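You operate a simulated robot arm through the tools that you are given. There is no shell and no other tool. Be economical: measure what you need, move in short steps, check, and stop when the job is done.

You run a simulated two-armed robot. Do the job below in one go: nothing can be reset, and whatever is moved stays where it is left.

JOB
Set the press up for 4 red hoses, grey slider at SHORT.
Fine: red hose stub in the pull holder, batch knob to 4, die knob to the size on the stub, clear guard shut.

It is judged by the outcome, as a careful person would: the job done as asked, and still so three seconds after it is handed in. It fails if anything else is knocked over, pushed out of place, dropped, spilled or broken.

ROBOT AND FRAMES
Two 7-joint arms with two-finger parallel grippers on one trunk, on a base that drives. Base frame: it is fixed to the floor where the robot stands at the start and does not move with it; the origin is under the middle of the robot, x ahead of it, y to its left, z up; the surface under the hand at the start is at about z = 0.803. Lengths are in m, angles in rad, forces in N, time in s.
The left shoulder is at the start at [0.062, 0.197, 1.129], the right one opposite. With the tool pointing down near the work surface each hand reaches from about 0.26 to 0.7 m from the robot's upright axis, wherever it stands, measured 20 degrees to its own side. Places, roughly: batch knob [0.3, 0.1, 0.8]; die knob [0.3, -0.1, 0.8]; green crimp button [0.4, -0.3, 0.8]; green hose stub [0.5, -1.25, 0.75]; green latch [0.3, -1.1, 0.9]; grey slider [0.4, 0.3, 0.8]; hose bench switch [0.3, 0, 0.8]; press guard [0.5, -0.4, 0.9]; press switch [0.3, -0.4, 0.8]; pull holder [0.5, 0.2, 0.8]; red vice clamp [0.5, -1, 0.8]; small blue cap [0.5, -1.25, 0.75]; small red cap [0.5, -1.25, 0.75]; small steel plate [0.5, -0.9, 0.9]; white air handle [0.3, -1, 0.8]. Payload 1.57 kg a hand.
The tool frame of a hand sits at the grasp point between the pads (the TCP): z along the fingers, y along the line on which they close. The tips reach 0.03 m beyond it. Largest opening 0.11 m; finger width 0.024, thickness 0.012; the body of the gripper, 0.048 by 0.112 m, starts 0.078 m behind the TCP.
Orientation is told as [roll, pitch, yaw] about the base's x, y, z axes, in that order, counted from this pose: with the fingers straight down and closing along the base's y, the tool's x points along the base's -x, its y along +y and its z along -z.

CONTROLS
- The arms move only by the tool play_rows. It takes "left_plan", "right_plan" or both (then of equal length, played together; a hand with none holds still); each is one flat list of numbers, 7 for each row, row after row: the shift along the tool's x, y, z in m, then the turn, a rotation vector about the tool's x, y, z in rad, then the gripper command, from -1 (fully open) to 1 (shut), values between in proportion. In form: [x, y, z, rx, ry, rz, gripper, x, y, z, rx, ry, rz, gripper, ...]. A call has 1 to 12 rows; each row is the pose to reach, as a shift and turn from the pose commanded when the call began, along the tool's axes at that moment. A row lasts 0.2 s, in which the tool goes at most 0.05 m and 0.15 rad; a call with a longer step from one row to the next is refused whole, and so is a gripper value outside its range. Where a pose cannot be reached the arm comes as near as it can. A force on the tool above 50 N (or 10 N above the force at the start of the call, whichever is more), or a blocked arm, ends the call early, and 0.2 s more pass. The fingers move at their own pace (about 0.072 m/s each) and stop on an object; they squeeze with about 34 N. The grip force told is the motor's: it shows also when the fingers shut on nothing. Time passes only in rows, and 0.2 s behind the last, so rows that repeat a pose let the fingers close. It gives the time, the measured TCP pose, the force on the tool (base axes), the opening and the grip force at its end, in the units of the frame above (readings bear some noise), with the torque about the TCP (base axes, N m) and any sound that the robot's microphone picked up, and new pictures: "pictures" is both (left out), scene, wrist or none (wrist: the cameras of the hands that moved).
- Cameras (640 x 400 px; columns grow to the right, rows downward): "scene" is now at [0.089, -0.0164, 1.705]; the picture's right is [-0.30, -0.95, 0.00], its down [-0.85, 0.27, -0.45] and it looks along [0.43, -0.14, -0.89] (base axes); focal length 279 px, centre (320, 200). "left" rides on the left gripper at [0.07, -0.016, -0.141] in its tool frame; the picture's right is [0.23, 0.97, 0.00], its down [-0.85, 0.20, -0.48] and it looks along [-0.47, 0.11, 0.88] (tool axes); focal length 222 px, centre (320, 200). "right" rides on the right gripper at [0.07, 0.016, -0.141] in its tool frame; the picture's right is [-0.23, 0.97, 0.00], its down [-0.85, -0.20, -0.48] and it looks along [-0.47, -0.11, 0.88] (tool axes); focal length 222 px, centre (320, 200). There is no depth. A picture from a camera that has moved, and an enlarged one, comes with that camera's place and axes in the base frame and with its lens. The place of the scene camera against the robot may be out by one fixed shift of up to 0.012 m in any direction.
- raise_lower(by): slides the trunk up (or, below 0, down) by that many m; the arms and the scene camera ride with it, the base frame stays. It gives what a move gives, with no picture.
- roll_base(legs): drives the robot by 1 to 6 legs, each [ahead, left, turn to the left] in m, m and rad, along the robot's own axes; the way and the turn of a leg run together, so that a leg with both is an arc; at most 1.5 m and 3.142 rad a leg. The arms and the cameras ride along, it lands a little off, and it stops where it bumps. It gives what a move gives, and a new picture of the scene camera.
- head_to(pan, tilt): turns the head with the scene camera to pan (to the left, within 1.501 rad either way) and tilt (down, from -0.506 to 1.204), counted from straight ahead of the robot. It gives what a move gives, and a new picture of the scene camera.
- zoom(camera, box): a new picture of the part [left, top, right, bottom] of that camera's present view, enlarged. The clock stands still meanwhile.
- sign_off(): hands the job in; it is judged then, once.

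Work in short steps. Places have to be worked out from the pictures, the camera data and where the tool is seen: move nearer, look again, correct. Check each grasp and each placing, and mend what went wrong. You have 120 turns and 260 pictures in all, those below and enlarged ones among them. Open the grippers and draw the arms clear of the work before you hand the job in, unless the task says otherwise; then end with one line.

The tools are called after ">>>" as name(argument=value, ...) on one line, values as JSON. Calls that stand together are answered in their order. play_rows: Moves the arms, as the interface text tells. Its arguments: {"type":"object","properties":{"left_plan":{"type":"array","items":{"type":"number"}},"right_plan":{"type":"array","items":{"type":"number"}},"pictures":{"type":"string","enum":["both","scene","wrist","none"]}},"required":[]} The other tools are called the same way: raise_lower (by) slides the trunk up or down; roll_base (legs) drives the base; head_to (pan, tilt) turns the head that bears the scene camera; zoom (camera, box) takes an enlarged picture of a part of a camera's view; sign_off () hands the job in.

At the start:

```text
t: 0.0
left_ee_pos: [0.4956, 0.2383, 1.1267]
left_ee_rot: [0.0, 0.001, 0.0]
left_contact_force: [0.1, -0.2, -0.5]
left_torque: [0.02, 0.03, -0.02]
left_gripper_width: 0.1097
left_finger_force: 0.1
right_ee_pos: [0.4104, -0.185, 1.1668]
right_ee_rot: [-0.003, 0.002, 0.0]
right_contact_force: [0.7, 0.4, -0.2]
right_torque: [0.01, -0.02, 0.01]
right_gripper_width: 0.1099
right_finger_force: 0.0
trunk travel left (down, up): [-0.725, 0.265]
robot x, y, heading: [-0.0003, 0.0023, -0.0]
head pan, tilt: [-0.309, 1.103]
```

scene: 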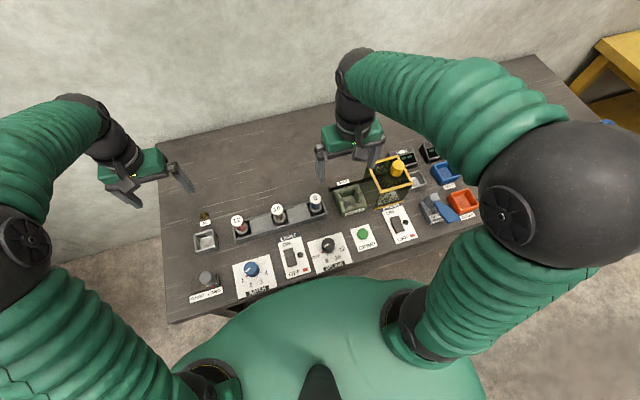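
right: 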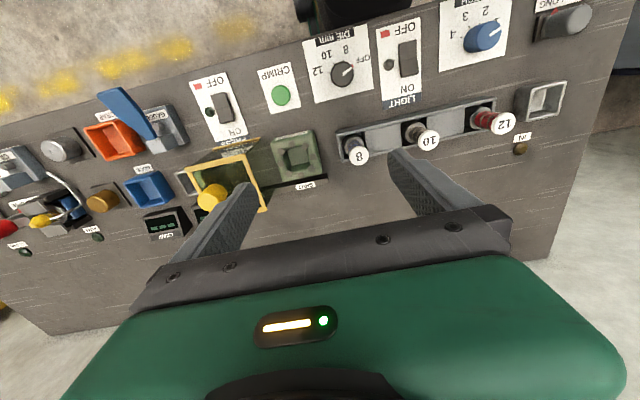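
left: 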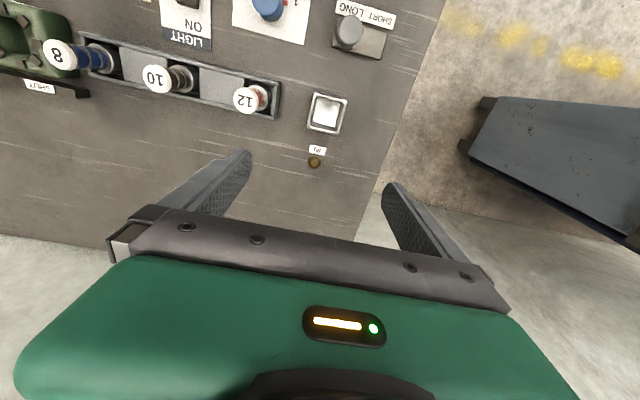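

The panel shows stubs 12 (red), 10, 8 (blue) in a rack, a holder at the left, knobs and a guard. I zoom in for details.

>>> zoom(camera="scene", box=[160, 180, 340, 310])

>>> zoom(camera="scene", box=[300, 140, 480, 270])

>>> zoom(camera="left", box=[140, 0, 420, 180])

>>> zoom(camera="right", box=[160, 0, 600, 240])

```text
3.08 times, centred on (250, 245) of scene
camera zoom: at [0.089, -0.0164, 1.705], right [-0.3, -0.95, 0.0], down [-0.85, 0.27, -0.45], along [0.43, -0.14, -0.89], focal length 858 px, centre (535, 62)
```

zoom: 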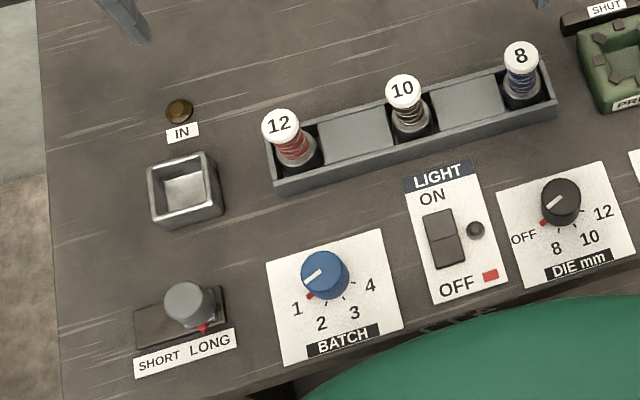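

```text
3.08 times, centred on (390, 205) of scene
camera zoom: at [0.089, -0.0164, 1.705], right [-0.3, -0.95, 0.0], down [-0.85, 0.27, -0.45], along [0.43, -0.14, -0.89], focal length 858 px, centre (105, 185)
```

zoom: 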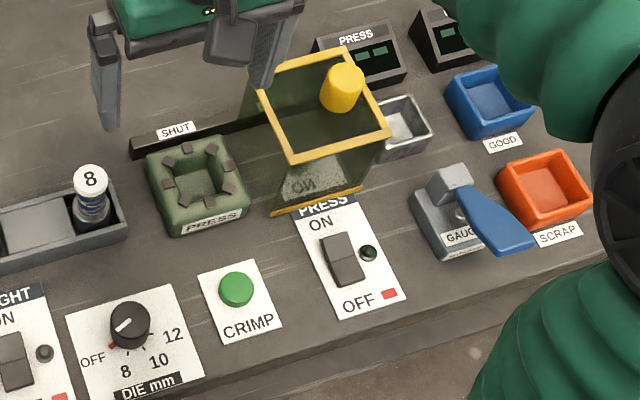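

```text
2.22 times, centred on (280, 90) of left
camera zoom: at [0.4256, 0.2216, 1.2701], right [-0.23, 0.97, 0.0], down [0.86, 0.2, 0.48], along [0.47, 0.11, -0.88], focal length 494 px, centre (409, 444)
```

zoom: 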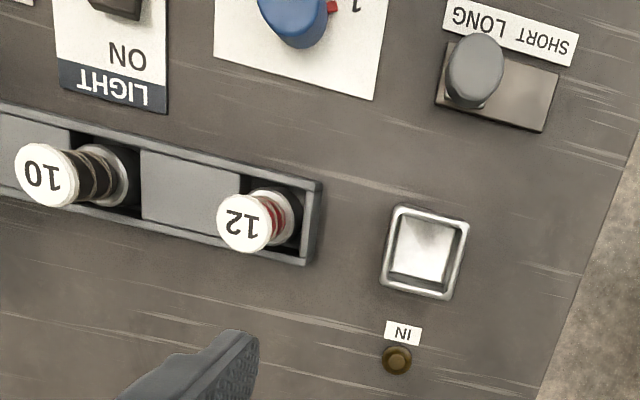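

```text
1.45 times, centred on (380, 120) of right
camera zoom: at [0.341, -0.1673, 1.3085], right [0.23, 0.97, 0.0], down [0.86, -0.2, 0.48], along [0.47, -0.11, -0.88], focal length 323 px, centre (233, 316)
```

zoom: 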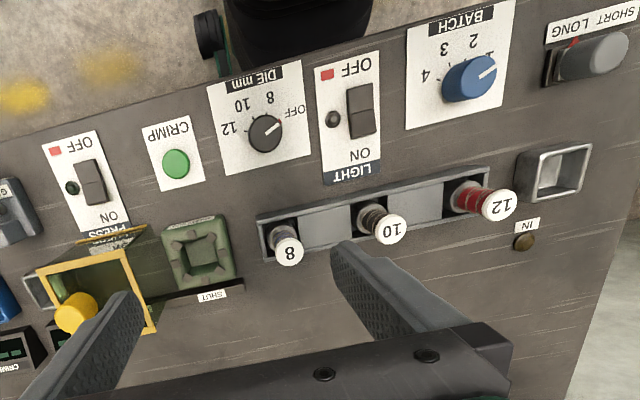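

Triangulated: red stub cap ≈ (0.481, 0.123, 0.906), holder ≈ (0.483, 0.253), guard knob ≈ (0.497, -0.414, 0.93). I move both hands part way above these and look.

>>> play_rows(left_plan=[0.0025, -0.019, 0.015, 0, 0, 0, -1, 0.005, -0.038, 0.03, 0, 0, 0, -1, 0.0075, -0.057, 0.045, 0, 0, 0, -1, 0.01, -0.076, 0.06, 0, 0, 0, -1, 0.0125, -0.095, 0.07, 0, 0, 0, -1, 0.0146, -0.115, 0.08, 0, 0, 0, -1], right_plan=[-0.0145, -0.038, 0.013, 0, 0, 0, -1, -0.029, -0.076, 0.026, 0, 0, 0, -1, -0.0435, -0.114, 0.04, 0, 0, 0, -1, -0.058, -0.152, 0.053, 0, 0, 0, -1, -0.0725, -0.19, 0.066, 0, 0, 0, -1, -0.087, -0.229, 0.08, 0, 0, 0, -1])

```text
t: 1.4
left_ee_pos: [0.4808, 0.1214, 1.0468]
left_ee_rot: [0.005, 0.003, -0.001]
left_contact_force: [-0.8, 0.3, -0.8]
left_torque: [0.04, 0.04, 0.01]
left_gripper_width: 0.11
left_finger_force: 0.1
right_ee_pos: [0.4982, -0.4159, 1.0868]
right_ee_rot: [0.002, 0.001, 0.0]
right_contact_force: [0.2, -0.4, -0.9]
right_torque: [0.0, 0.01, -0.03]
right_gripper_width: 0.1101
right_finger_force: 0.1
trunk travel left (down, up): [-0.725, 0.265]
robot x, y, heading: [0.0, -0.0012, 0.002]
head pan, tilt: [-0.309, 1.103]
camera scene: at [0.0918, -0.0226, 1.7048], right [-0.3, -0.95, 0.0], down [-0.85, 0.27, -0.45], along [0.43, -0.13, -0.9], focal length 279 px, centre (320, 200)
camera right: at [0.4284, -0.3997, 1.228], right [0.23, 0.97, 0.0], down [0.86, -0.2, 0.48], along [0.46, -0.11, -0.88], focal length 222 px, centre (320, 200)
camera left: at [0.4112, 0.1025, 1.1898], right [-0.23, 0.97, 0.0], down [0.86, 0.2, 0.48], along [0.47, 0.11, -0.88], focal length 222 px, centre (320, 200)
```

scene: 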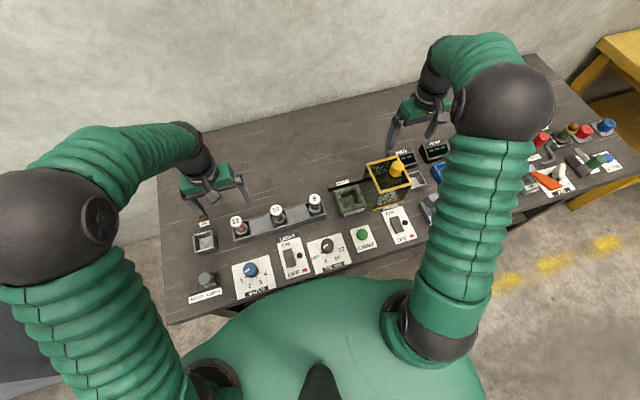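
right: 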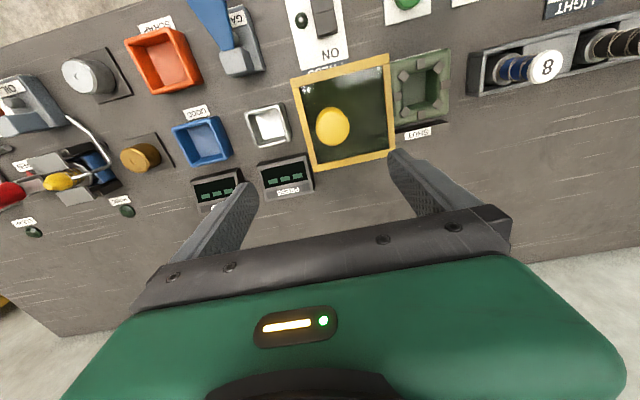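
left: 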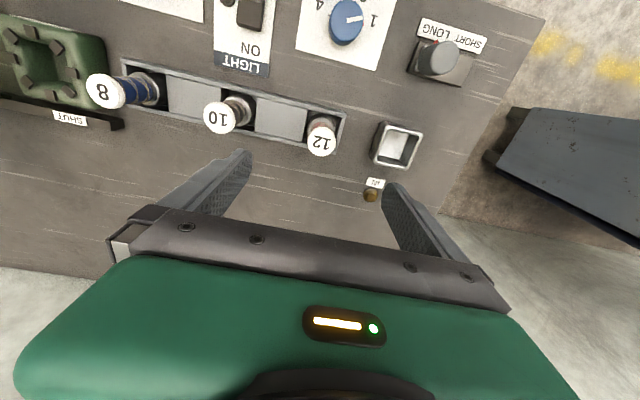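

The red stub lies right under the left TCP. I zoom the wrist views to size the stub, the holder and the guard knob.

>>> zoom(camera="left", box=[240, 60, 480, 210])

>>> zoom(camera="right", box=[240, 30, 480, 180])

>>> zoom(camera="scene", box=[310, 140, 430, 220])

```text
2.67 times, centred on (360, 135) of left
camera zoom: at [0.4112, 0.1025, 1.1898], right [-0.23, 0.97, 0.0], down [0.86, 0.2, 0.48], along [0.47, 0.11, -0.88], focal length 592 px, centre (213, 373)
```

zoom: 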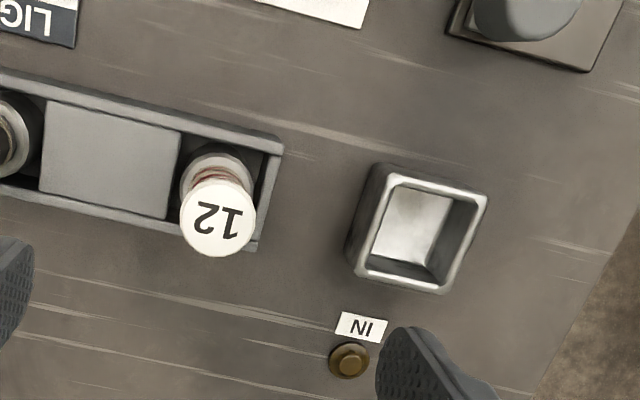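

```text
2.67 times, centred on (360, 105) of right
camera zoom: at [0.4284, -0.3997, 1.228], right [0.23, 0.97, 0.0], down [0.86, -0.2, 0.48], along [0.46, -0.11, -0.88], focal length 592 px, centre (213, 453)
```

zoom: 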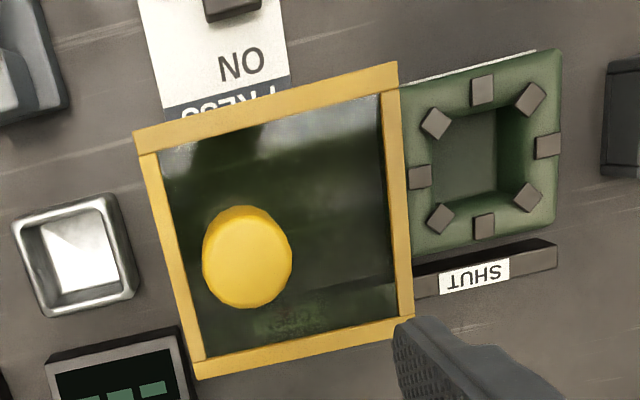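

```text
5.00 times, centred on (370, 180) of scene
camera zoom: at [0.0918, -0.0226, 1.7048], right [-0.3, -0.95, 0.0], down [-0.85, 0.27, -0.45], along [0.43, -0.13, -0.9], focal length 1394 px, centre (70, 300)
```

zoom: 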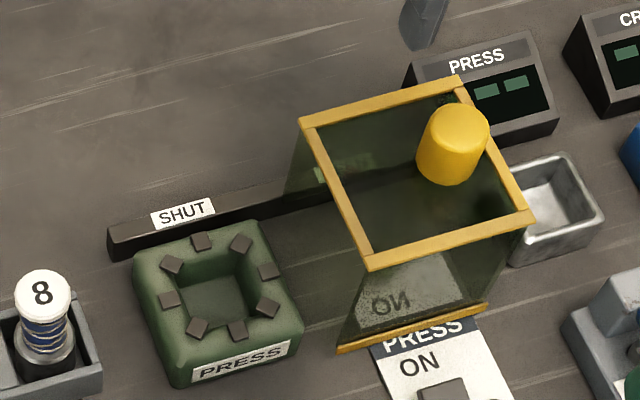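

Guard knob is refined to about (0.475, -0.396, top ≈0.96). I lower the left hand around the stub and the right hand to just above the knob, then look.

>>> play_rows(left_plan=[0, 0, 0.04, 0, 0, 0, -1, 0, 0, 0.08, 0, 0, 0, -1, 0, 0, 0.12, 0, 0, 0, -1, 0, 0, 0.15, 0, 0, 0, -1, 0, 0, 0.163, 0, 0, 0, -1], right_plan=[0.006, 0.005, 0.015, 0, 0, 0, -1, 0.012, 0.01, 0.03, 0, 0, 0, -1, 0.018, 0.015, 0.05, 0, 0, 0, -1, 0.022, 0.02, 0.07, 0, 0, 0, -1, 0.022, 0.02, 0.09, 0, 0, 0, -1])

```text
t: 2.6
left_ee_pos: [0.4805, 0.123, 0.886]
left_ee_rot: [0.0, -0.001, 0.0]
left_contact_force: [0.3, 0.2, 0.3]
left_torque: [0.0, 0.01, -0.01]
left_gripper_width: 0.11
left_finger_force: 0.1
right_ee_pos: [0.4748, -0.3945, 0.9955]
right_ee_rot: [0.0, 0.0, 0.001]
right_contact_force: [0.2, -0.1, 0.0]
right_torque: [-0.03, -0.01, 0.04]
right_gripper_width: 0.1098
right_finger_force: 0.1
trunk travel left (down, up): [-0.725, 0.265]
robot x, y, heading: [-0.0014, -0.0028, 0.005]
head pan, tilt: [-0.309, 1.103]
camera scene: at [0.0916, -0.0183, 1.7049], right [-0.3, -0.95, 0.0], down [-0.85, 0.27, -0.45], along [0.43, -0.14, -0.89], focal length 279 px, centre (320, 200)
camera right: at [0.4051, -0.3772, 1.137], right [0.23, 0.97, 0.0], down [0.86, -0.2, 0.48], along [0.47, -0.11, -0.88], focal length 222 px, centre (320, 200)
camera left: at [0.4109, 0.106, 1.0286], right [-0.23, 0.97, 0.0], down [0.86, 0.2, 0.48], along [0.47, 0.11, -0.88], focal length 222 px, centre (320, 200)
```

scene: 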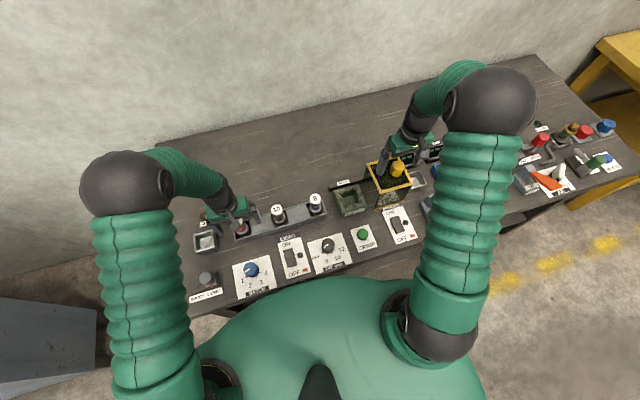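
right: 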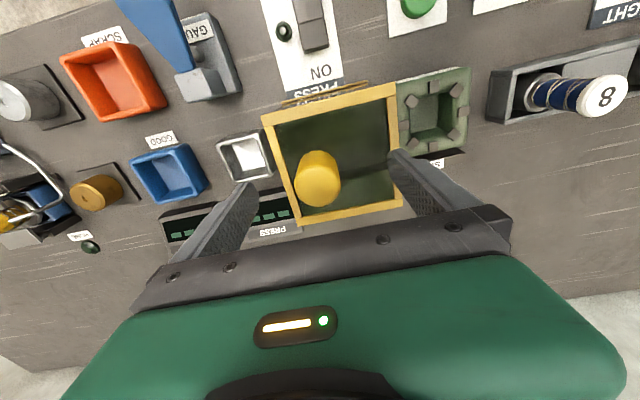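
left: 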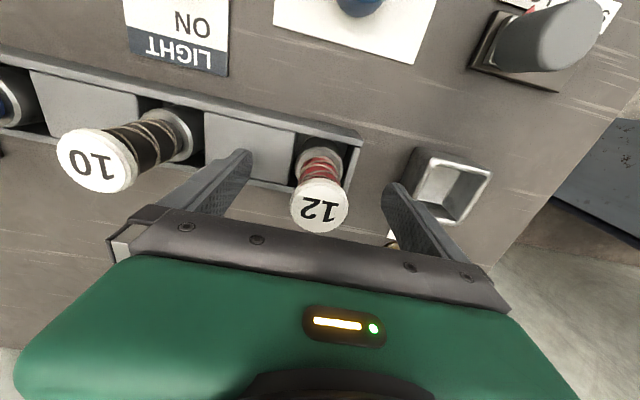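

Both aligned. I close the left fingers on the stub and lower the right hand over the guard knob.

>>> play_rows(left_plan=[0, 0, 0, 0, 0, 0, 1, 0, 0, 0, 0, 0, 0, 1, 0, 0, 0, 0, 0, 0, 1, 0, 0, 0, 0, 0, 0, 1], right_plan=[0, 0, 0.015, 0, 0, 0, -1, 0, 0, 0.025, 0, 0, 0, -1, 0, 0, 0.035, 0, 0, 0, -1, 0, 0, 0.04, 0, 0, 0, -1], pictures="wrist")

```text
t: 3.8
left_ee_pos: [0.4764, 0.1258, 0.8889]
left_ee_rot: [0.0, -0.001, 0.001]
left_contact_force: [-0.8, -0.6, -2.4]
left_torque: [0.0, -0.02, 0.03]
left_gripper_width: 0.0349
left_finger_force: 33.6
right_ee_pos: [0.474, -0.3923, 0.9635]
right_ee_rot: [-0.006, -0.014, 0.0]
right_contact_force: [-8.0, -0.6, 30.9]
right_torque: [1.85, 0.62, 0.72]
right_gripper_width: 0.11
right_finger_force: 0.1
trunk travel left (down, up): [-0.725, 0.265]
robot x, y, heading: [0.001, -0.0031, 0.004]
head pan, tilt: [-0.309, 1.103]
stopped in row 4 (right hand): the force on the tool passed its limit at 53 N (the readings are from after the stop); the commanded pose is now the measured one
camera right: at [0.402, -0.3742, 1.1044], right [0.23, 0.97, 0.0], down [0.85, -0.2, 0.49], along [0.48, -0.11, -0.87], focal length 222 px, centre (320, 200)
camera left: at [0.4066, 0.1087, 1.0305], right [-0.23, 0.97, 0.0], down [0.85, 0.2, 0.48], along [0.47, 0.11, -0.88], focal length 222 px, centre (320, 200)
```

right: 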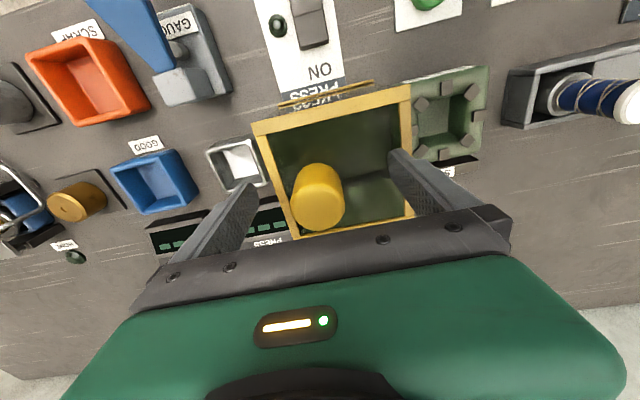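
left: 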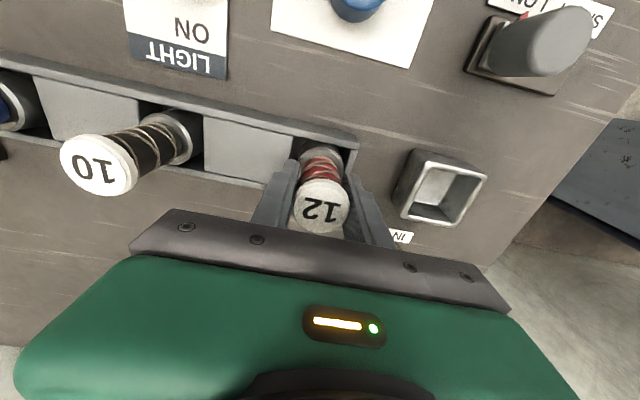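

The right fingertips touched the guard's top frame (z≈0.933), so I back up slightly and close on the knob while the left lifts the stub.

>>> play_rows(left_plan=[0, 0, -0.015, 0, 0, 0, 1, 0, 0, -0.04, 0, 0, 0, 1, 0, 0, -0.07, 0, 0, 0, 1, 0, 0, -0.1, 0, 0, 0, 1, 0, 0, -0.12, 0, 0, 0, 1], right_plan=[0, 0, -0.006, 0, 0, 0, -1, 0, 0, -0.006, 0, 0, 0, 1, 0, 0, -0.006, 0, 0, 0, 1, 0, 0, -0.006, 0, 0, 0, 1, 0, 0, -0.006, 0, 0, 0, 1])

```text
t: 5.0
left_ee_pos: [0.4778, 0.1261, 1.0093]
left_ee_rot: [0.0, 0.002, -0.002]
left_contact_force: [0.0, 0.4, -2.7]
left_torque: [-0.01, 0.03, -0.02]
left_gripper_width: 0.035
left_finger_force: 34.0
right_ee_pos: [0.4771, -0.3954, 0.965]
right_ee_rot: [-0.002, -0.01, -0.002]
right_contact_force: [-2.2, 0.0, -0.3]
right_torque: [0.69, -0.76, -0.09]
right_gripper_width: 0.0379
right_finger_force: 40.6
trunk travel left (down, up): [-0.725, 0.265]
robot x, y, heading: [-0.0007, 0.0044, -0.001]
head pan, tilt: [-0.309, 1.103]
camera scene: at [0.0895, -0.0181, 1.7049], right [-0.3, -0.95, 0.0], down [-0.85, 0.27, -0.45], along [0.43, -0.14, -0.89], focal length 279 px, centre (320, 200)
camera right: at [0.4052, -0.3774, 1.1063], right [0.23, 0.97, 0.0], down [0.85, -0.2, 0.49], along [0.47, -0.11, -0.87], focal length 222 px, centre (320, 200)
camera left: at [0.4078, 0.1079, 1.1523], right [-0.23, 0.97, 0.0], down [0.86, 0.2, 0.48], along [0.47, 0.11, -0.88], focal length 222 px, centre (320, 200)
```

scene: 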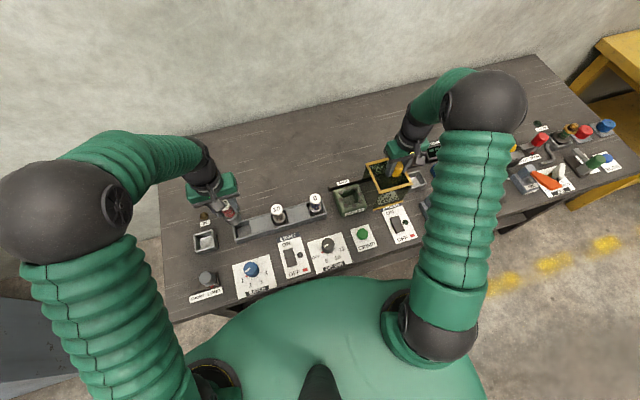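
right: 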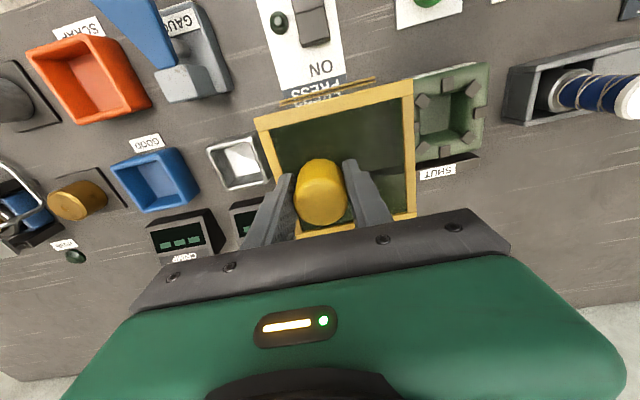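
left: 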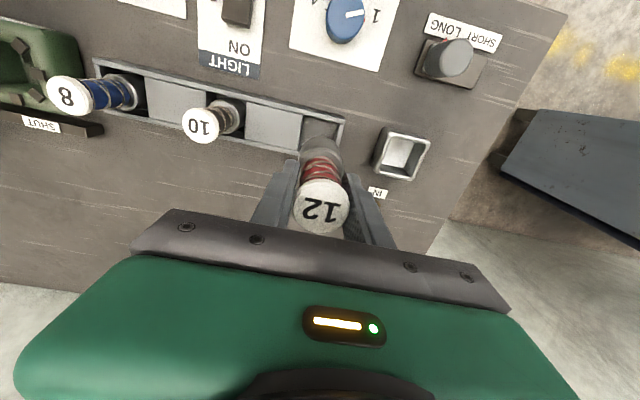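

Stub is held and lifted; knob is gripped. I slide the guard +y and carry the stub over the holder (~(0.478, 0.250)).

>>> play_rows(left_plan=[0, 0.025, 0, 0, 0, 0, 1, 0, 0.05, 0, 0, 0, 0, 1, 0, 0.075, 0, 0, 0, 0, 1, 0, 0.1, 0, 0, 0, 0, 1, 0, 0.124, 0, 0, 0, 0, 1, 0, 0.124, 0.02, 0, 0, 0, 1], right_plan=[0, 0.02, 0, 0, 0, 0, 1, 0, 0.04, 0, 0, 0, 0, 1, 0, 0.06, 0, 0, 0, 0, 1, 0, 0.08, 0, 0, 0, 0, 1, 0, 0.1, 0, 0, 0, 0, 1, 0, 0.12, 0, 0, 0, 0, 1])

```text
t: 6.4
left_ee_pos: [0.4782, 0.253, 0.9895]
left_ee_rot: [-0.003, -0.003, -0.002]
left_contact_force: [-0.6, -0.1, -3.7]
left_torque: [-0.03, 0.01, -0.02]
left_gripper_width: 0.0348
left_finger_force: 34.0
right_ee_pos: [0.4757, -0.2723, 0.9647]
right_ee_rot: [-0.005, -0.009, 0.001]
right_contact_force: [-5.3, -0.3, 10.7]
right_torque: [1.48, 0.69, -0.03]
right_gripper_width: 0.038
right_finger_force: 44.0
trunk travel left (down, up): [-0.725, 0.265]
robot x, y, heading: [-0.0043, 0.0004, 0.003]
head pan, tilt: [-0.309, 1.103]
camera scene: at [0.0875, -0.0127, 1.7053], right [-0.3, -0.95, 0.0], down [-0.85, 0.27, -0.45], along [0.43, -0.14, -0.89], focal length 279 px, centre (320, 200)
camera right: at [0.4053, -0.2545, 1.1061], right [0.23, 0.97, 0.0], down [0.85, -0.2, 0.49], along [0.47, -0.11, -0.87], focal length 222 px, centre (320, 200)
camera left: at [0.4073, 0.2352, 1.131], right [-0.23, 0.97, 0.0], down [0.85, 0.2, 0.48], along [0.47, 0.11, -0.88], focal length 222 px, centre (320, 200)
```

scene: 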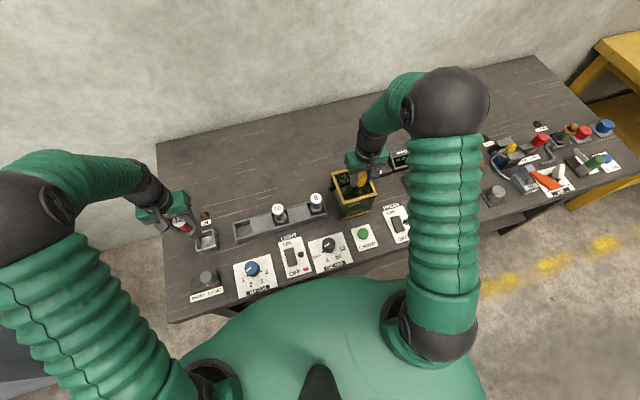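
right: 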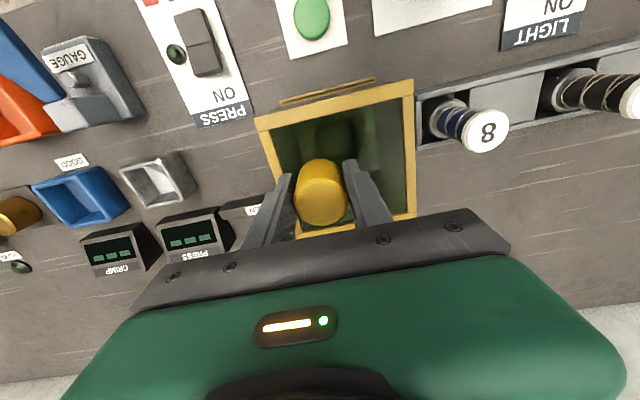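
left: 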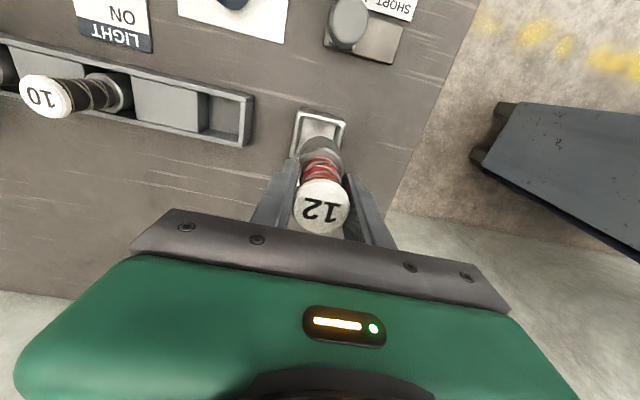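

The guard is over the press. I zoom on the stub over the holder, then nudge the guard to its end stop.

>>> zoom(camera="left", box=[240, 80, 400, 180])

>>> play_rows(right_plan=[0, 0.006, 0, 0, 0, 0, 1, 0, 0.012, 0, 0, 0, 0, 1, 0, 0.018, 0, 0, 0, 0, 1], pictures="wrist")

```text
4.00 times, centred on (320, 130) of left
camera zoom: at [0.4073, 0.2352, 1.131], right [-0.23, 0.97, 0.0], down [0.85, 0.2, 0.48], along [0.47, 0.11, -0.88], focal length 888 px, centre (320, 480)
```

zoom: 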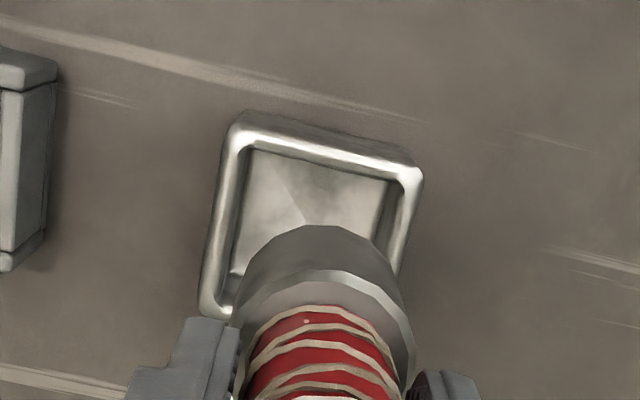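

```text
t: 7.2
left_ee_pos: [0.477, 0.2474, 0.9891]
left_ee_rot: [-0.001, 0.0, -0.002]
left_contact_force: [-0.3, 0.3, -3.0]
left_torque: [-0.03, 0.05, 0.02]
left_gripper_width: 0.035
left_finger_force: 34.4
right_ee_pos: [0.4761, -0.2723, 0.9651]
right_ee_rot: [-0.013, -0.011, -0.015]
right_contact_force: [-6.7, -28.8, -1.4]
right_torque: [1.78, -0.83, -0.06]
right_gripper_width: 0.0381
right_finger_force: 44.2
trunk travel left (down, up): [-0.725, 0.265]
robot x, y, heading: [-0.0019, 0.0001, 0.003]
head pan, tilt: [-0.309, 1.103]
stopped in row 3 (right hand): the force on the tool passed its limit at 55 N (the readings are from after the stop); the commanded pose is now the measured one
camera right: at [0.4052, -0.2514, 1.1053], right [0.24, 0.97, -0.01], down [0.85, -0.21, 0.49], along [0.47, -0.13, -0.87], focal length 222 px, centre (320, 200)
```

right: 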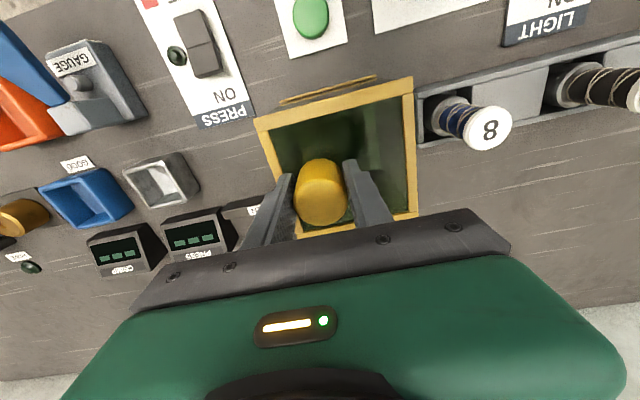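

Guard hits its stop, so it's shut. The right hand opens and rises; the left shifts a few mm in +x and descends to just above the rim.

>>> play_rows(left_plan=[-0.004, -0.001, 0.02, 0, 0, 0, 1, -0.004, -0.001, 0.04, 0, 0, 0, 1, -0.004, -0.001, 0.06, 0, 0, 0, 1, -0.004, -0.001, 0.06, 0, 0, 0, 1, -0.004, -0.001, 0.06, 0, 0, 0, 1, -0.004, -0.001, 0.06, 0, 0, 0, 1, -0.004, -0.001, 0.06, 0, 0, 0, 1], right_plan=[0, 0, 0, 0, 0, 0, -1, 0, 0, 0, 0, 0, 0, -1, 0, 0, 0, 0, 0, 0, -1, 0, 0, 0, 0, 0, 0, -1, 0, 0, -0.03, 0, 0, 0, -1, 0, 0, -0.07, 0, 0, 0, -1, 0, 0, -0.11, 0, 0, 0, -1])

>>> zoom(camera="left", box=[240, 80, 400, 180])

```text
t: 8.8
left_ee_pos: [0.4815, 0.2497, 0.9285]
left_ee_rot: [-0.002, -0.002, -0.002]
left_contact_force: [-0.3, 0.1, -3.3]
left_torque: [0.02, -0.04, 0.02]
left_gripper_width: 0.0353
left_finger_force: 33.7
right_ee_pos: [0.4733, -0.2665, 1.0735]
right_ee_rot: [-0.013, -0.014, -0.008]
right_contact_force: [-0.3, -0.1, 0.3]
right_torque: [0.02, -0.05, 0.01]
right_gripper_width: 0.11
right_finger_force: 0.0
trunk travel left (down, up): [-0.725, 0.265]
robot x, y, heading: [0.0021, 0.0006, -0.002]
head pan, tilt: [-0.309, 1.103]
camera scene: at [0.0891, -0.0183, 1.705], right [-0.31, -0.95, 0.0], down [-0.85, 0.27, -0.45], along [0.43, -0.14, -0.89], focal length 279 px, centre (320, 200)
camera right: at [0.4024, -0.2465, 1.2146], right [0.24, 0.97, -0.01], down [0.85, -0.2, 0.49], along [0.48, -0.12, -0.87], focal length 222 px, centre (320, 200)
camera left: at [0.4112, 0.2327, 1.0717], right [-0.23, 0.97, 0.0], down [0.85, 0.2, 0.48], along [0.47, 0.11, -0.88], focal length 222 px, centre (320, 200)
```

scene: 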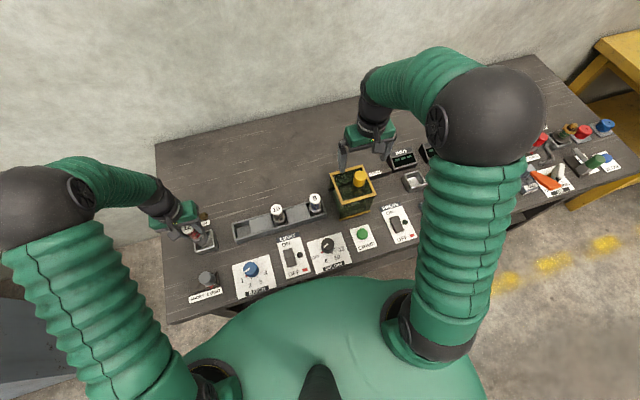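
right: 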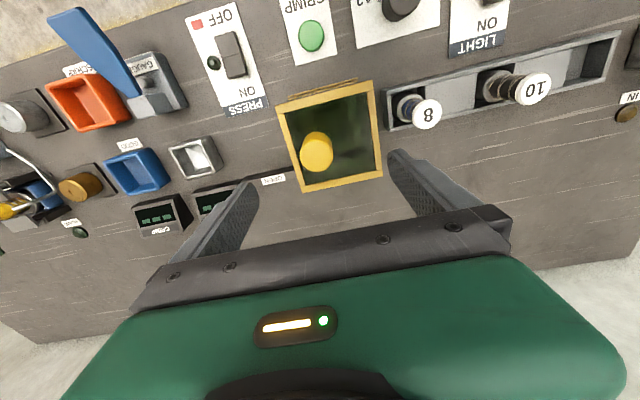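
left: 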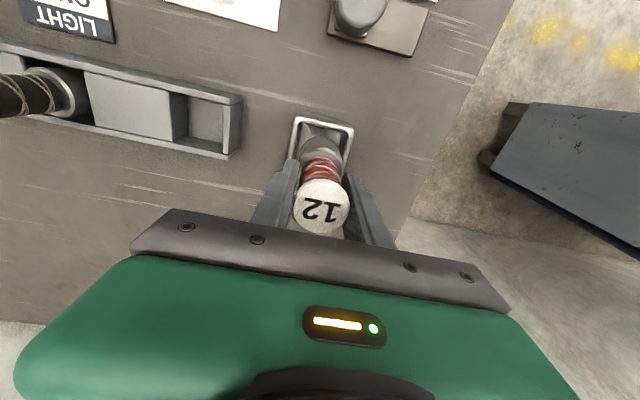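

```text
4.00 times, centred on (320, 130) of left
camera zoom: at [0.4112, 0.2327, 1.0717], right [-0.23, 0.97, 0.0], down [0.85, 0.2, 0.48], along [0.47, 0.11, -0.88], focal length 888 px, centre (320, 480)
```

zoom: 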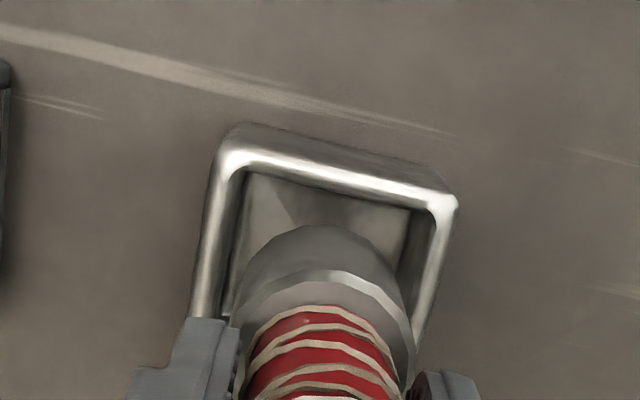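

Stub bottom is nearly centred over the cup. I lower it slowly, 2 mm further in +x, until it seats.

>>> play_rows(left_plan=[-0.002, 0, 0.01, 0, 0, 0, 1, -0.002, 0, 0.02, 0, 0, 0, 1, -0.002, 0, 0.028, 0, 0, 0, 1, -0.002, 0, 0.034, 0, 0, 0, 1], pictures="wrist")

>>> zoom(camera="left", box=[240, 80, 400, 180])

```text
t: 9.8
left_ee_pos: [0.4837, 0.2468, 0.8946]
left_ee_rot: [-0.004, -0.002, -0.003]
left_contact_force: [-0.2, -0.7, -2.9]
left_torque: [-0.01, -0.02, 0.01]
left_gripper_width: 0.035
left_finger_force: 34.0
right_ee_pos: [0.4753, -0.2648, 1.0746]
right_ee_rot: [-0.013, -0.014, -0.01]
right_contact_force: [-0.4, -0.7, 0.7]
right_torque: [0.01, 0.01, -0.04]
right_gripper_width: 0.1102
right_finger_force: 0.0
trunk travel left (down, up): [-0.725, 0.265]
robot x, y, heading: [0.0006, 0.0029, -0.005]
head pan, tilt: [-0.309, 1.103]
camera left: at [0.4135, 0.2315, 1.037], right [-0.23, 0.97, 0.0], down [0.86, 0.2, 0.48], along [0.47, 0.11, -0.88], focal length 222 px, centre (320, 200)
```

left: 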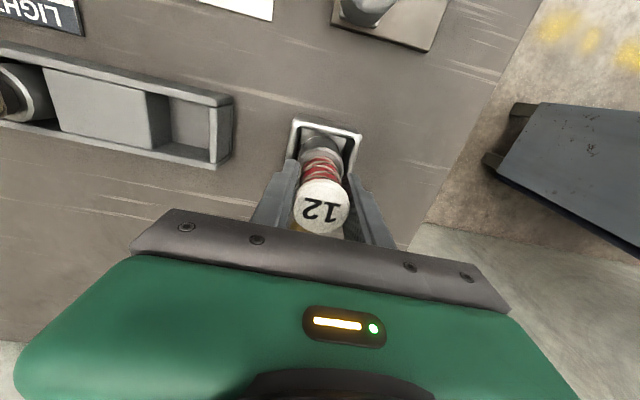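

```text
4.00 times, centred on (320, 130) of left
camera zoom: at [0.4135, 0.2315, 1.037], right [-0.23, 0.97, 0.0], down [0.86, 0.2, 0.48], along [0.47, 0.11, -0.88], focal length 888 px, centre (320, 480)
```

zoom: 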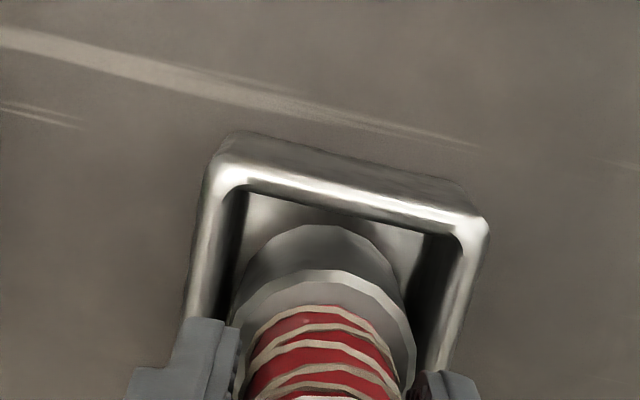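

Stub is inside the cup, slightly to its -y side. I shift +3 mm in y and lower in small steps until contact.

>>> play_rows(left_plan=[0, 0.003, 0.002, 0, 0, 0, 1, 0, 0.003, 0.004, 0, 0, 0, 1, 0, 0.003, 0.006, 0, 0, 0, 1], pictures="none")

```text
t: 10.6
left_ee_pos: [0.4832, 0.2531, 0.8885]
left_ee_rot: [-0.003, 0.0, -0.002]
left_contact_force: [-0.1, 0.3, -2.5]
left_torque: [0.01, -0.01, 0.0]
left_gripper_width: 0.0351
left_finger_force: 33.9
right_ee_pos: [0.4741, -0.2667, 1.0739]
right_ee_rot: [-0.015, -0.014, -0.01]
right_contact_force: [0.3, 0.2, 0.9]
right_torque: [0.03, -0.05, 0.03]
right_gripper_width: 0.11
right_finger_force: 0.1
trunk travel left (down, up): [-0.725, 0.265]
robot x, y, heading: [-0.0011, -0.0001, -0.001]
head pan, tilt: [-0.309, 1.103]
```

No contact yet; lowering a bit further.

>>> play_rows(left_plan=[0, 0, 0.002, 0, 0, 0, 1, 0, 0, 0.004, 0, 0, 0, 1, 0, 0, 0.006, 0, 0, 0, 1], pictures="wrist")

```text
t: 11.4
left_ee_pos: [0.4837, 0.2519, 0.8867]
left_ee_rot: [0.001, -0.006, -0.004]
left_contact_force: [2.3, 3.1, 28.4]
left_torque: [0.25, 0.45, -0.06]
left_gripper_width: 0.035
left_finger_force: 34.5
right_ee_pos: [0.4727, -0.2665, 1.0737]
right_ee_rot: [-0.011, -0.016, -0.009]
right_contact_force: [0.8, -0.2, 0.1]
right_torque: [0.0, -0.03, 0.02]
right_gripper_width: 0.1097
right_finger_force: 0.2
trunk travel left (down, up): [-0.725, 0.265]
robot x, y, heading: [0.0014, -0.0002, 0.003]
head pan, tilt: [-0.309, 1.103]
camera left: at [0.4127, 0.2334, 1.0285], right [-0.23, 0.97, 0.0], down [0.85, 0.2, 0.48], along [0.47, 0.11, -0.87], focal length 222 px, centre (320, 200)
```

left: 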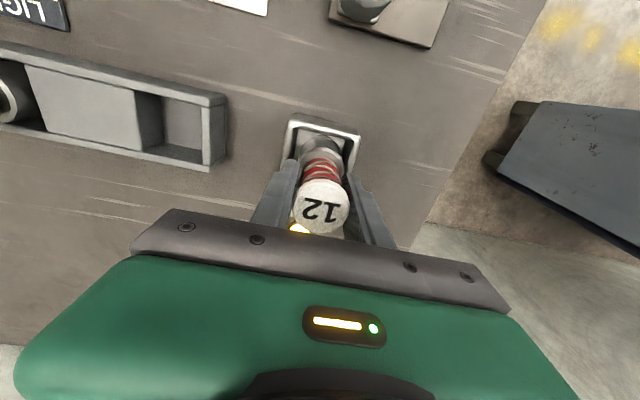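

Seated (28 N up) and the IN lamp glows. I release and rise straight up.

>>> play_rows(left_plan=[0, 0, -0.003, 0, 0, 0, 1, 0, 0, -0.003, 0, 0, 0, -1, 0, 0, -0.003, 0, 0, 0, -1, 0, 0, -0.003, 0, 0, 0, -1, 0, 0, -0.003, 0, 0, 0, -1, 0, 0, -0.04, 0, 0, 0, -1, 0, 0, -0.08, 0, 0, 0, -1, 0, 0, -0.12, 0, 0, 0, -1])

>>> zoom(camera="scene", box=[170, 190, 350, 310])

```text
t: 13.2
left_ee_pos: [0.4861, 0.252, 1.0031]
left_ee_rot: [-0.004, -0.002, -0.002]
left_contact_force: [-0.1, -0.4, 0.1]
left_torque: [0.02, 0.02, 0.02]
left_gripper_width: 0.1101
left_finger_force: 0.1
right_ee_pos: [0.4743, -0.268, 1.0743]
right_ee_rot: [-0.013, -0.015, -0.009]
right_contact_force: [-0.4, -0.1, -0.2]
right_torque: [0.02, -0.01, 0.01]
right_gripper_width: 0.1099
right_finger_force: 0.1
trunk travel left (down, up): [-0.725, 0.265]
robot x, y, heading: [-0.0013, -0.0029, 0.001]
head pan, tilt: [-0.309, 1.103]
camera scene: at [0.0886, -0.0181, 1.705], right [-0.31, -0.95, 0.0], down [-0.85, 0.27, -0.45], along [0.43, -0.14, -0.89], focal length 279 px, centre (320, 200)
camera left: at [0.4153, 0.2355, 1.1456], right [-0.23, 0.97, 0.0], down [0.86, 0.2, 0.48], along [0.47, 0.11, -0.88], focal length 222 px, centre (320, 200)
```

scene: 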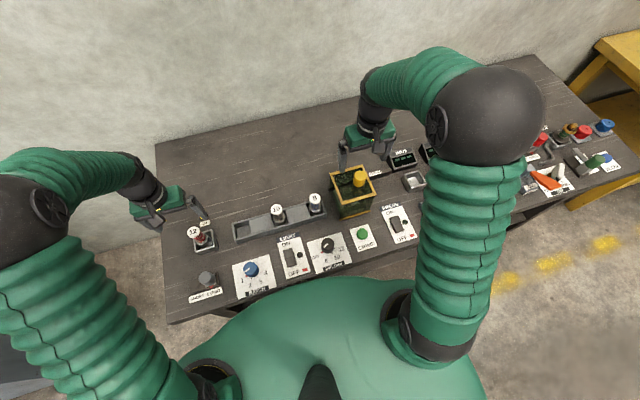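
left: 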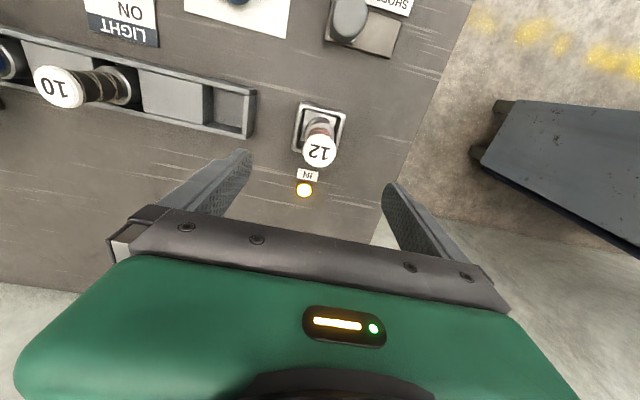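

```text
3.33 times, centred on (260, 250) of scene
camera zoom: at [0.0886, -0.0181, 1.705], right [-0.31, -0.95, 0.0], down [-0.85, 0.27, -0.45], along [0.43, -0.14, -0.89], focal length 929 px, centre (520, 33)
```

zoom: 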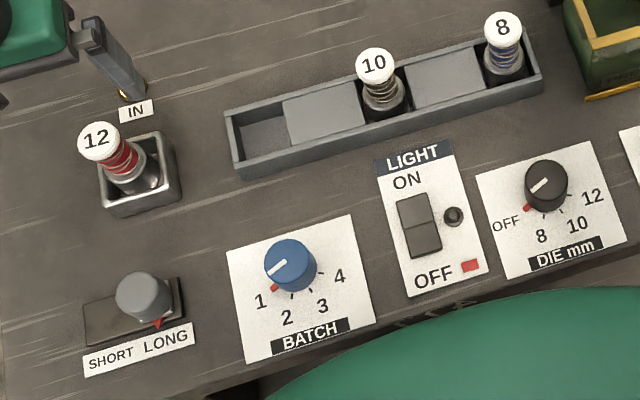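

Stub stands in the holder with IN lit. Knob labels sit at ±67.5° and ±22.5°, so both knobs need +135° (counter-clockwise from above). I move the left hand above the slider (~0.354, 0.2525) and the right above the die knob (~0.341, -0.125) for a closer look.

>>> play_rows(left_plan=[0.022, 0, 0, 0, 0, 0, -1, 0.044, 0, 0, 0, 0, 0, -1, 0.066, 0, 0, 0, 0, 0, -1, 0.088, 0, 0.02, 0, 0, 0, -1, 0.11, 0, 0.04, 0, 0, 0, -1, 0.132, 0, 0.063, 0, 0, 0, -1], right_plan=[0.022, 0.024, 0, 0, 0, 0, -1, 0.044, 0.048, 0.01, 0, 0, 0, -1, 0.066, 0.072, 0.03, 0, 0, 0, -1, 0.088, 0.096, 0.06, 0, 0, 0, -1, 0.11, 0.12, 0.095, 0, 0, 0, -0.45, 0.132, 0.141, 0.13, 0, 0, 0, -0.45])

```text
t: 14.6
left_ee_pos: [0.3519, 0.2545, 0.9361]
left_ee_rot: [-0.004, 0.0, -0.001]
left_contact_force: [0.8, -0.9, 0.2]
left_torque: [0.0, -0.02, -0.03]
left_gripper_width: 0.1099
left_finger_force: 0.0
right_ee_pos: [0.3489, -0.1211, 0.9391]
right_ee_rot: [-0.016, -0.015, -0.008]
right_contact_force: [-0.6, -0.5, -0.4]
right_torque: [-0.03, 0.01, 0.0]
right_gripper_width: 0.08
right_finger_force: 0.1
trunk travel left (down, up): [-0.725, 0.265]
robot x, y, heading: [0.0024, -0.0013, -0.002]
head pan, tilt: [-0.309, 1.103]
camera scene: at [0.0902, -0.0139, 1.7051], right [-0.31, -0.95, 0.0], down [-0.85, 0.27, -0.45], along [0.43, -0.14, -0.89], focal length 279 px, centre (320, 200)
camera right: at [0.2775, -0.1013, 1.0793], right [0.24, 0.97, -0.01], down [0.85, -0.2, 0.49], along [0.48, -0.13, -0.87], focal length 222 px, centre (320, 200)
camera left: at [0.2825, 0.2384, 1.0787], right [-0.23, 0.97, 0.0], down [0.86, 0.2, 0.48], along [0.47, 0.1, -0.88], focal length 222 px, centre (320, 200)
```

scene: 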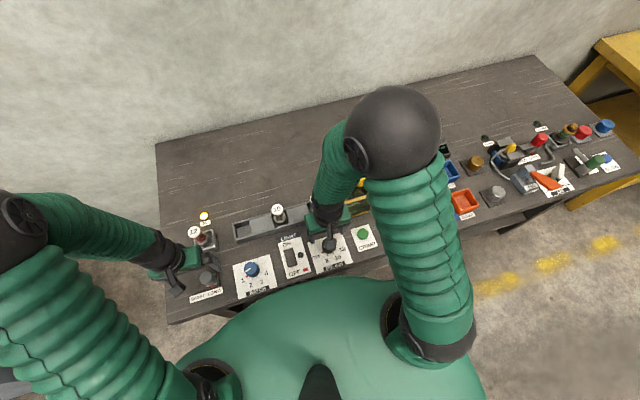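
right: 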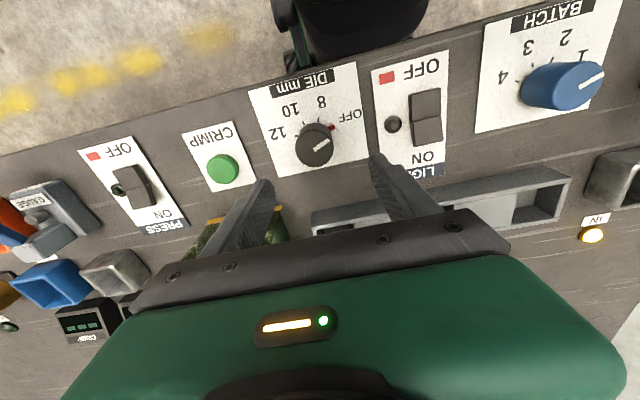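
left: 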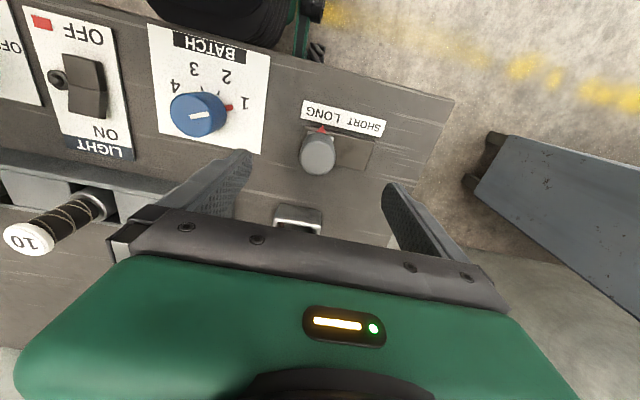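

Both hands are centred over their targets. Left lowers around the slider post and grips; right pre-turns its wrist -67.5° above the die knob.

>>> play_rows(left_plan=[0, 0, 0.022, 0, 0, 0, -1, 0, 0, 0.044, 0, 0, 0, -1, 0, 0, 0.066, 0, 0, 0, -1, 0, 0, 0.086, 0, 0, 0, -1, 0, 0, 0.086, 0, 0, 0, 1, 0, 0, 0.086, 0, 0, 0, 1, 0, 0, 0.086, 0, 0, 0, 1, 0, 0, 0.086, 0, 0, 0, 1], right_plan=[0, 0, 0, 0, 0, 0.147, -0.45, 0, 0, 0, 0, 0, 0.294, -0.45, 0, 0, 0, 0, 0, 0.441, -0.45, 0, 0, 0, 0, 0, 0.588, -0.45, 0, 0, 0, 0, 0, 0.735, -0.45, 0, 0, 0, 0, 0, 0.882, -0.45, 0, 0, 0, 0, 0, 1.029, -0.45, 0, 0, 0, 0, 0, 1.176, -0.45])

```text
t: 16.4
left_ee_pos: [0.351, 0.2534, 0.8532]
left_ee_rot: [-0.003, 0.001, -0.002]
left_contact_force: [-1.2, -1.4, -2.3]
left_torque: [0.75, -0.28, -0.11]
left_gripper_width: 0.0378
left_finger_force: 40.8
right_ee_pos: [0.3469, -0.1216, 0.9434]
right_ee_rot: [0.008, -0.017, -1.186]
right_contact_force: [-0.6, -0.7, -0.2]
right_torque: [-0.01, 0.01, -0.02]
right_gripper_width: 0.0797
right_finger_force: 0.0
trunk travel left (down, up): [-0.725, 0.265]
robot x, y, heading: [0.0002, -0.0016, -0.004]
head pan, tilt: [-0.309, 1.103]
camera scene: at [0.0889, -0.0166, 1.705], right [-0.31, -0.95, 0.0], down [-0.85, 0.27, -0.45], along [0.43, -0.14, -0.89], focal length 279 px, centre (320, 200)
camera right: at [0.3339, -0.0484, 1.0835], right [0.99, 0.15, 0.01], down [0.13, -0.86, 0.49], along [0.09, -0.49, -0.87], focal length 222 px, centre (320, 200)
camera left: at [0.2815, 0.2362, 0.9958], right [-0.23, 0.97, 0.0], down [0.86, 0.2, 0.48], along [0.47, 0.11, -0.88], focal length 222 px, centre (320, 200)
```

scene: 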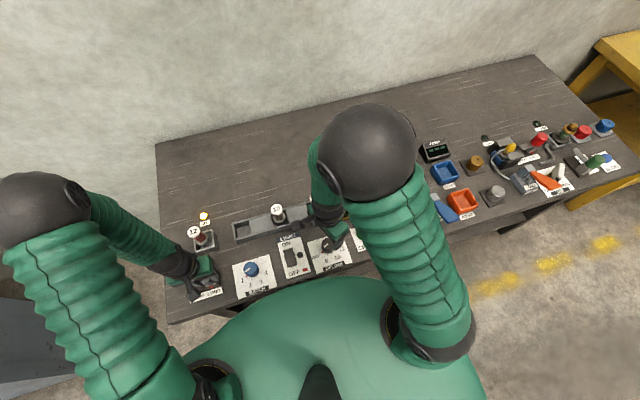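
right: 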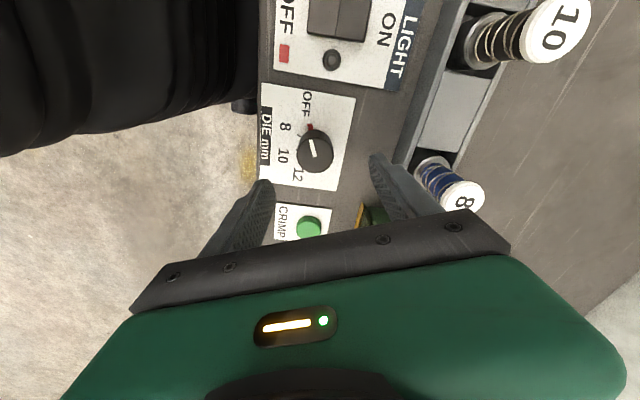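
left: 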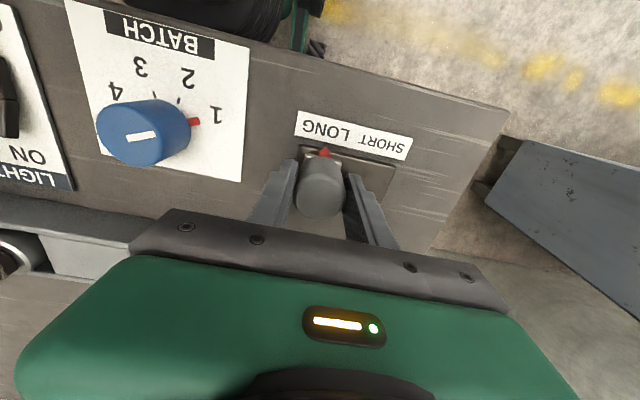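

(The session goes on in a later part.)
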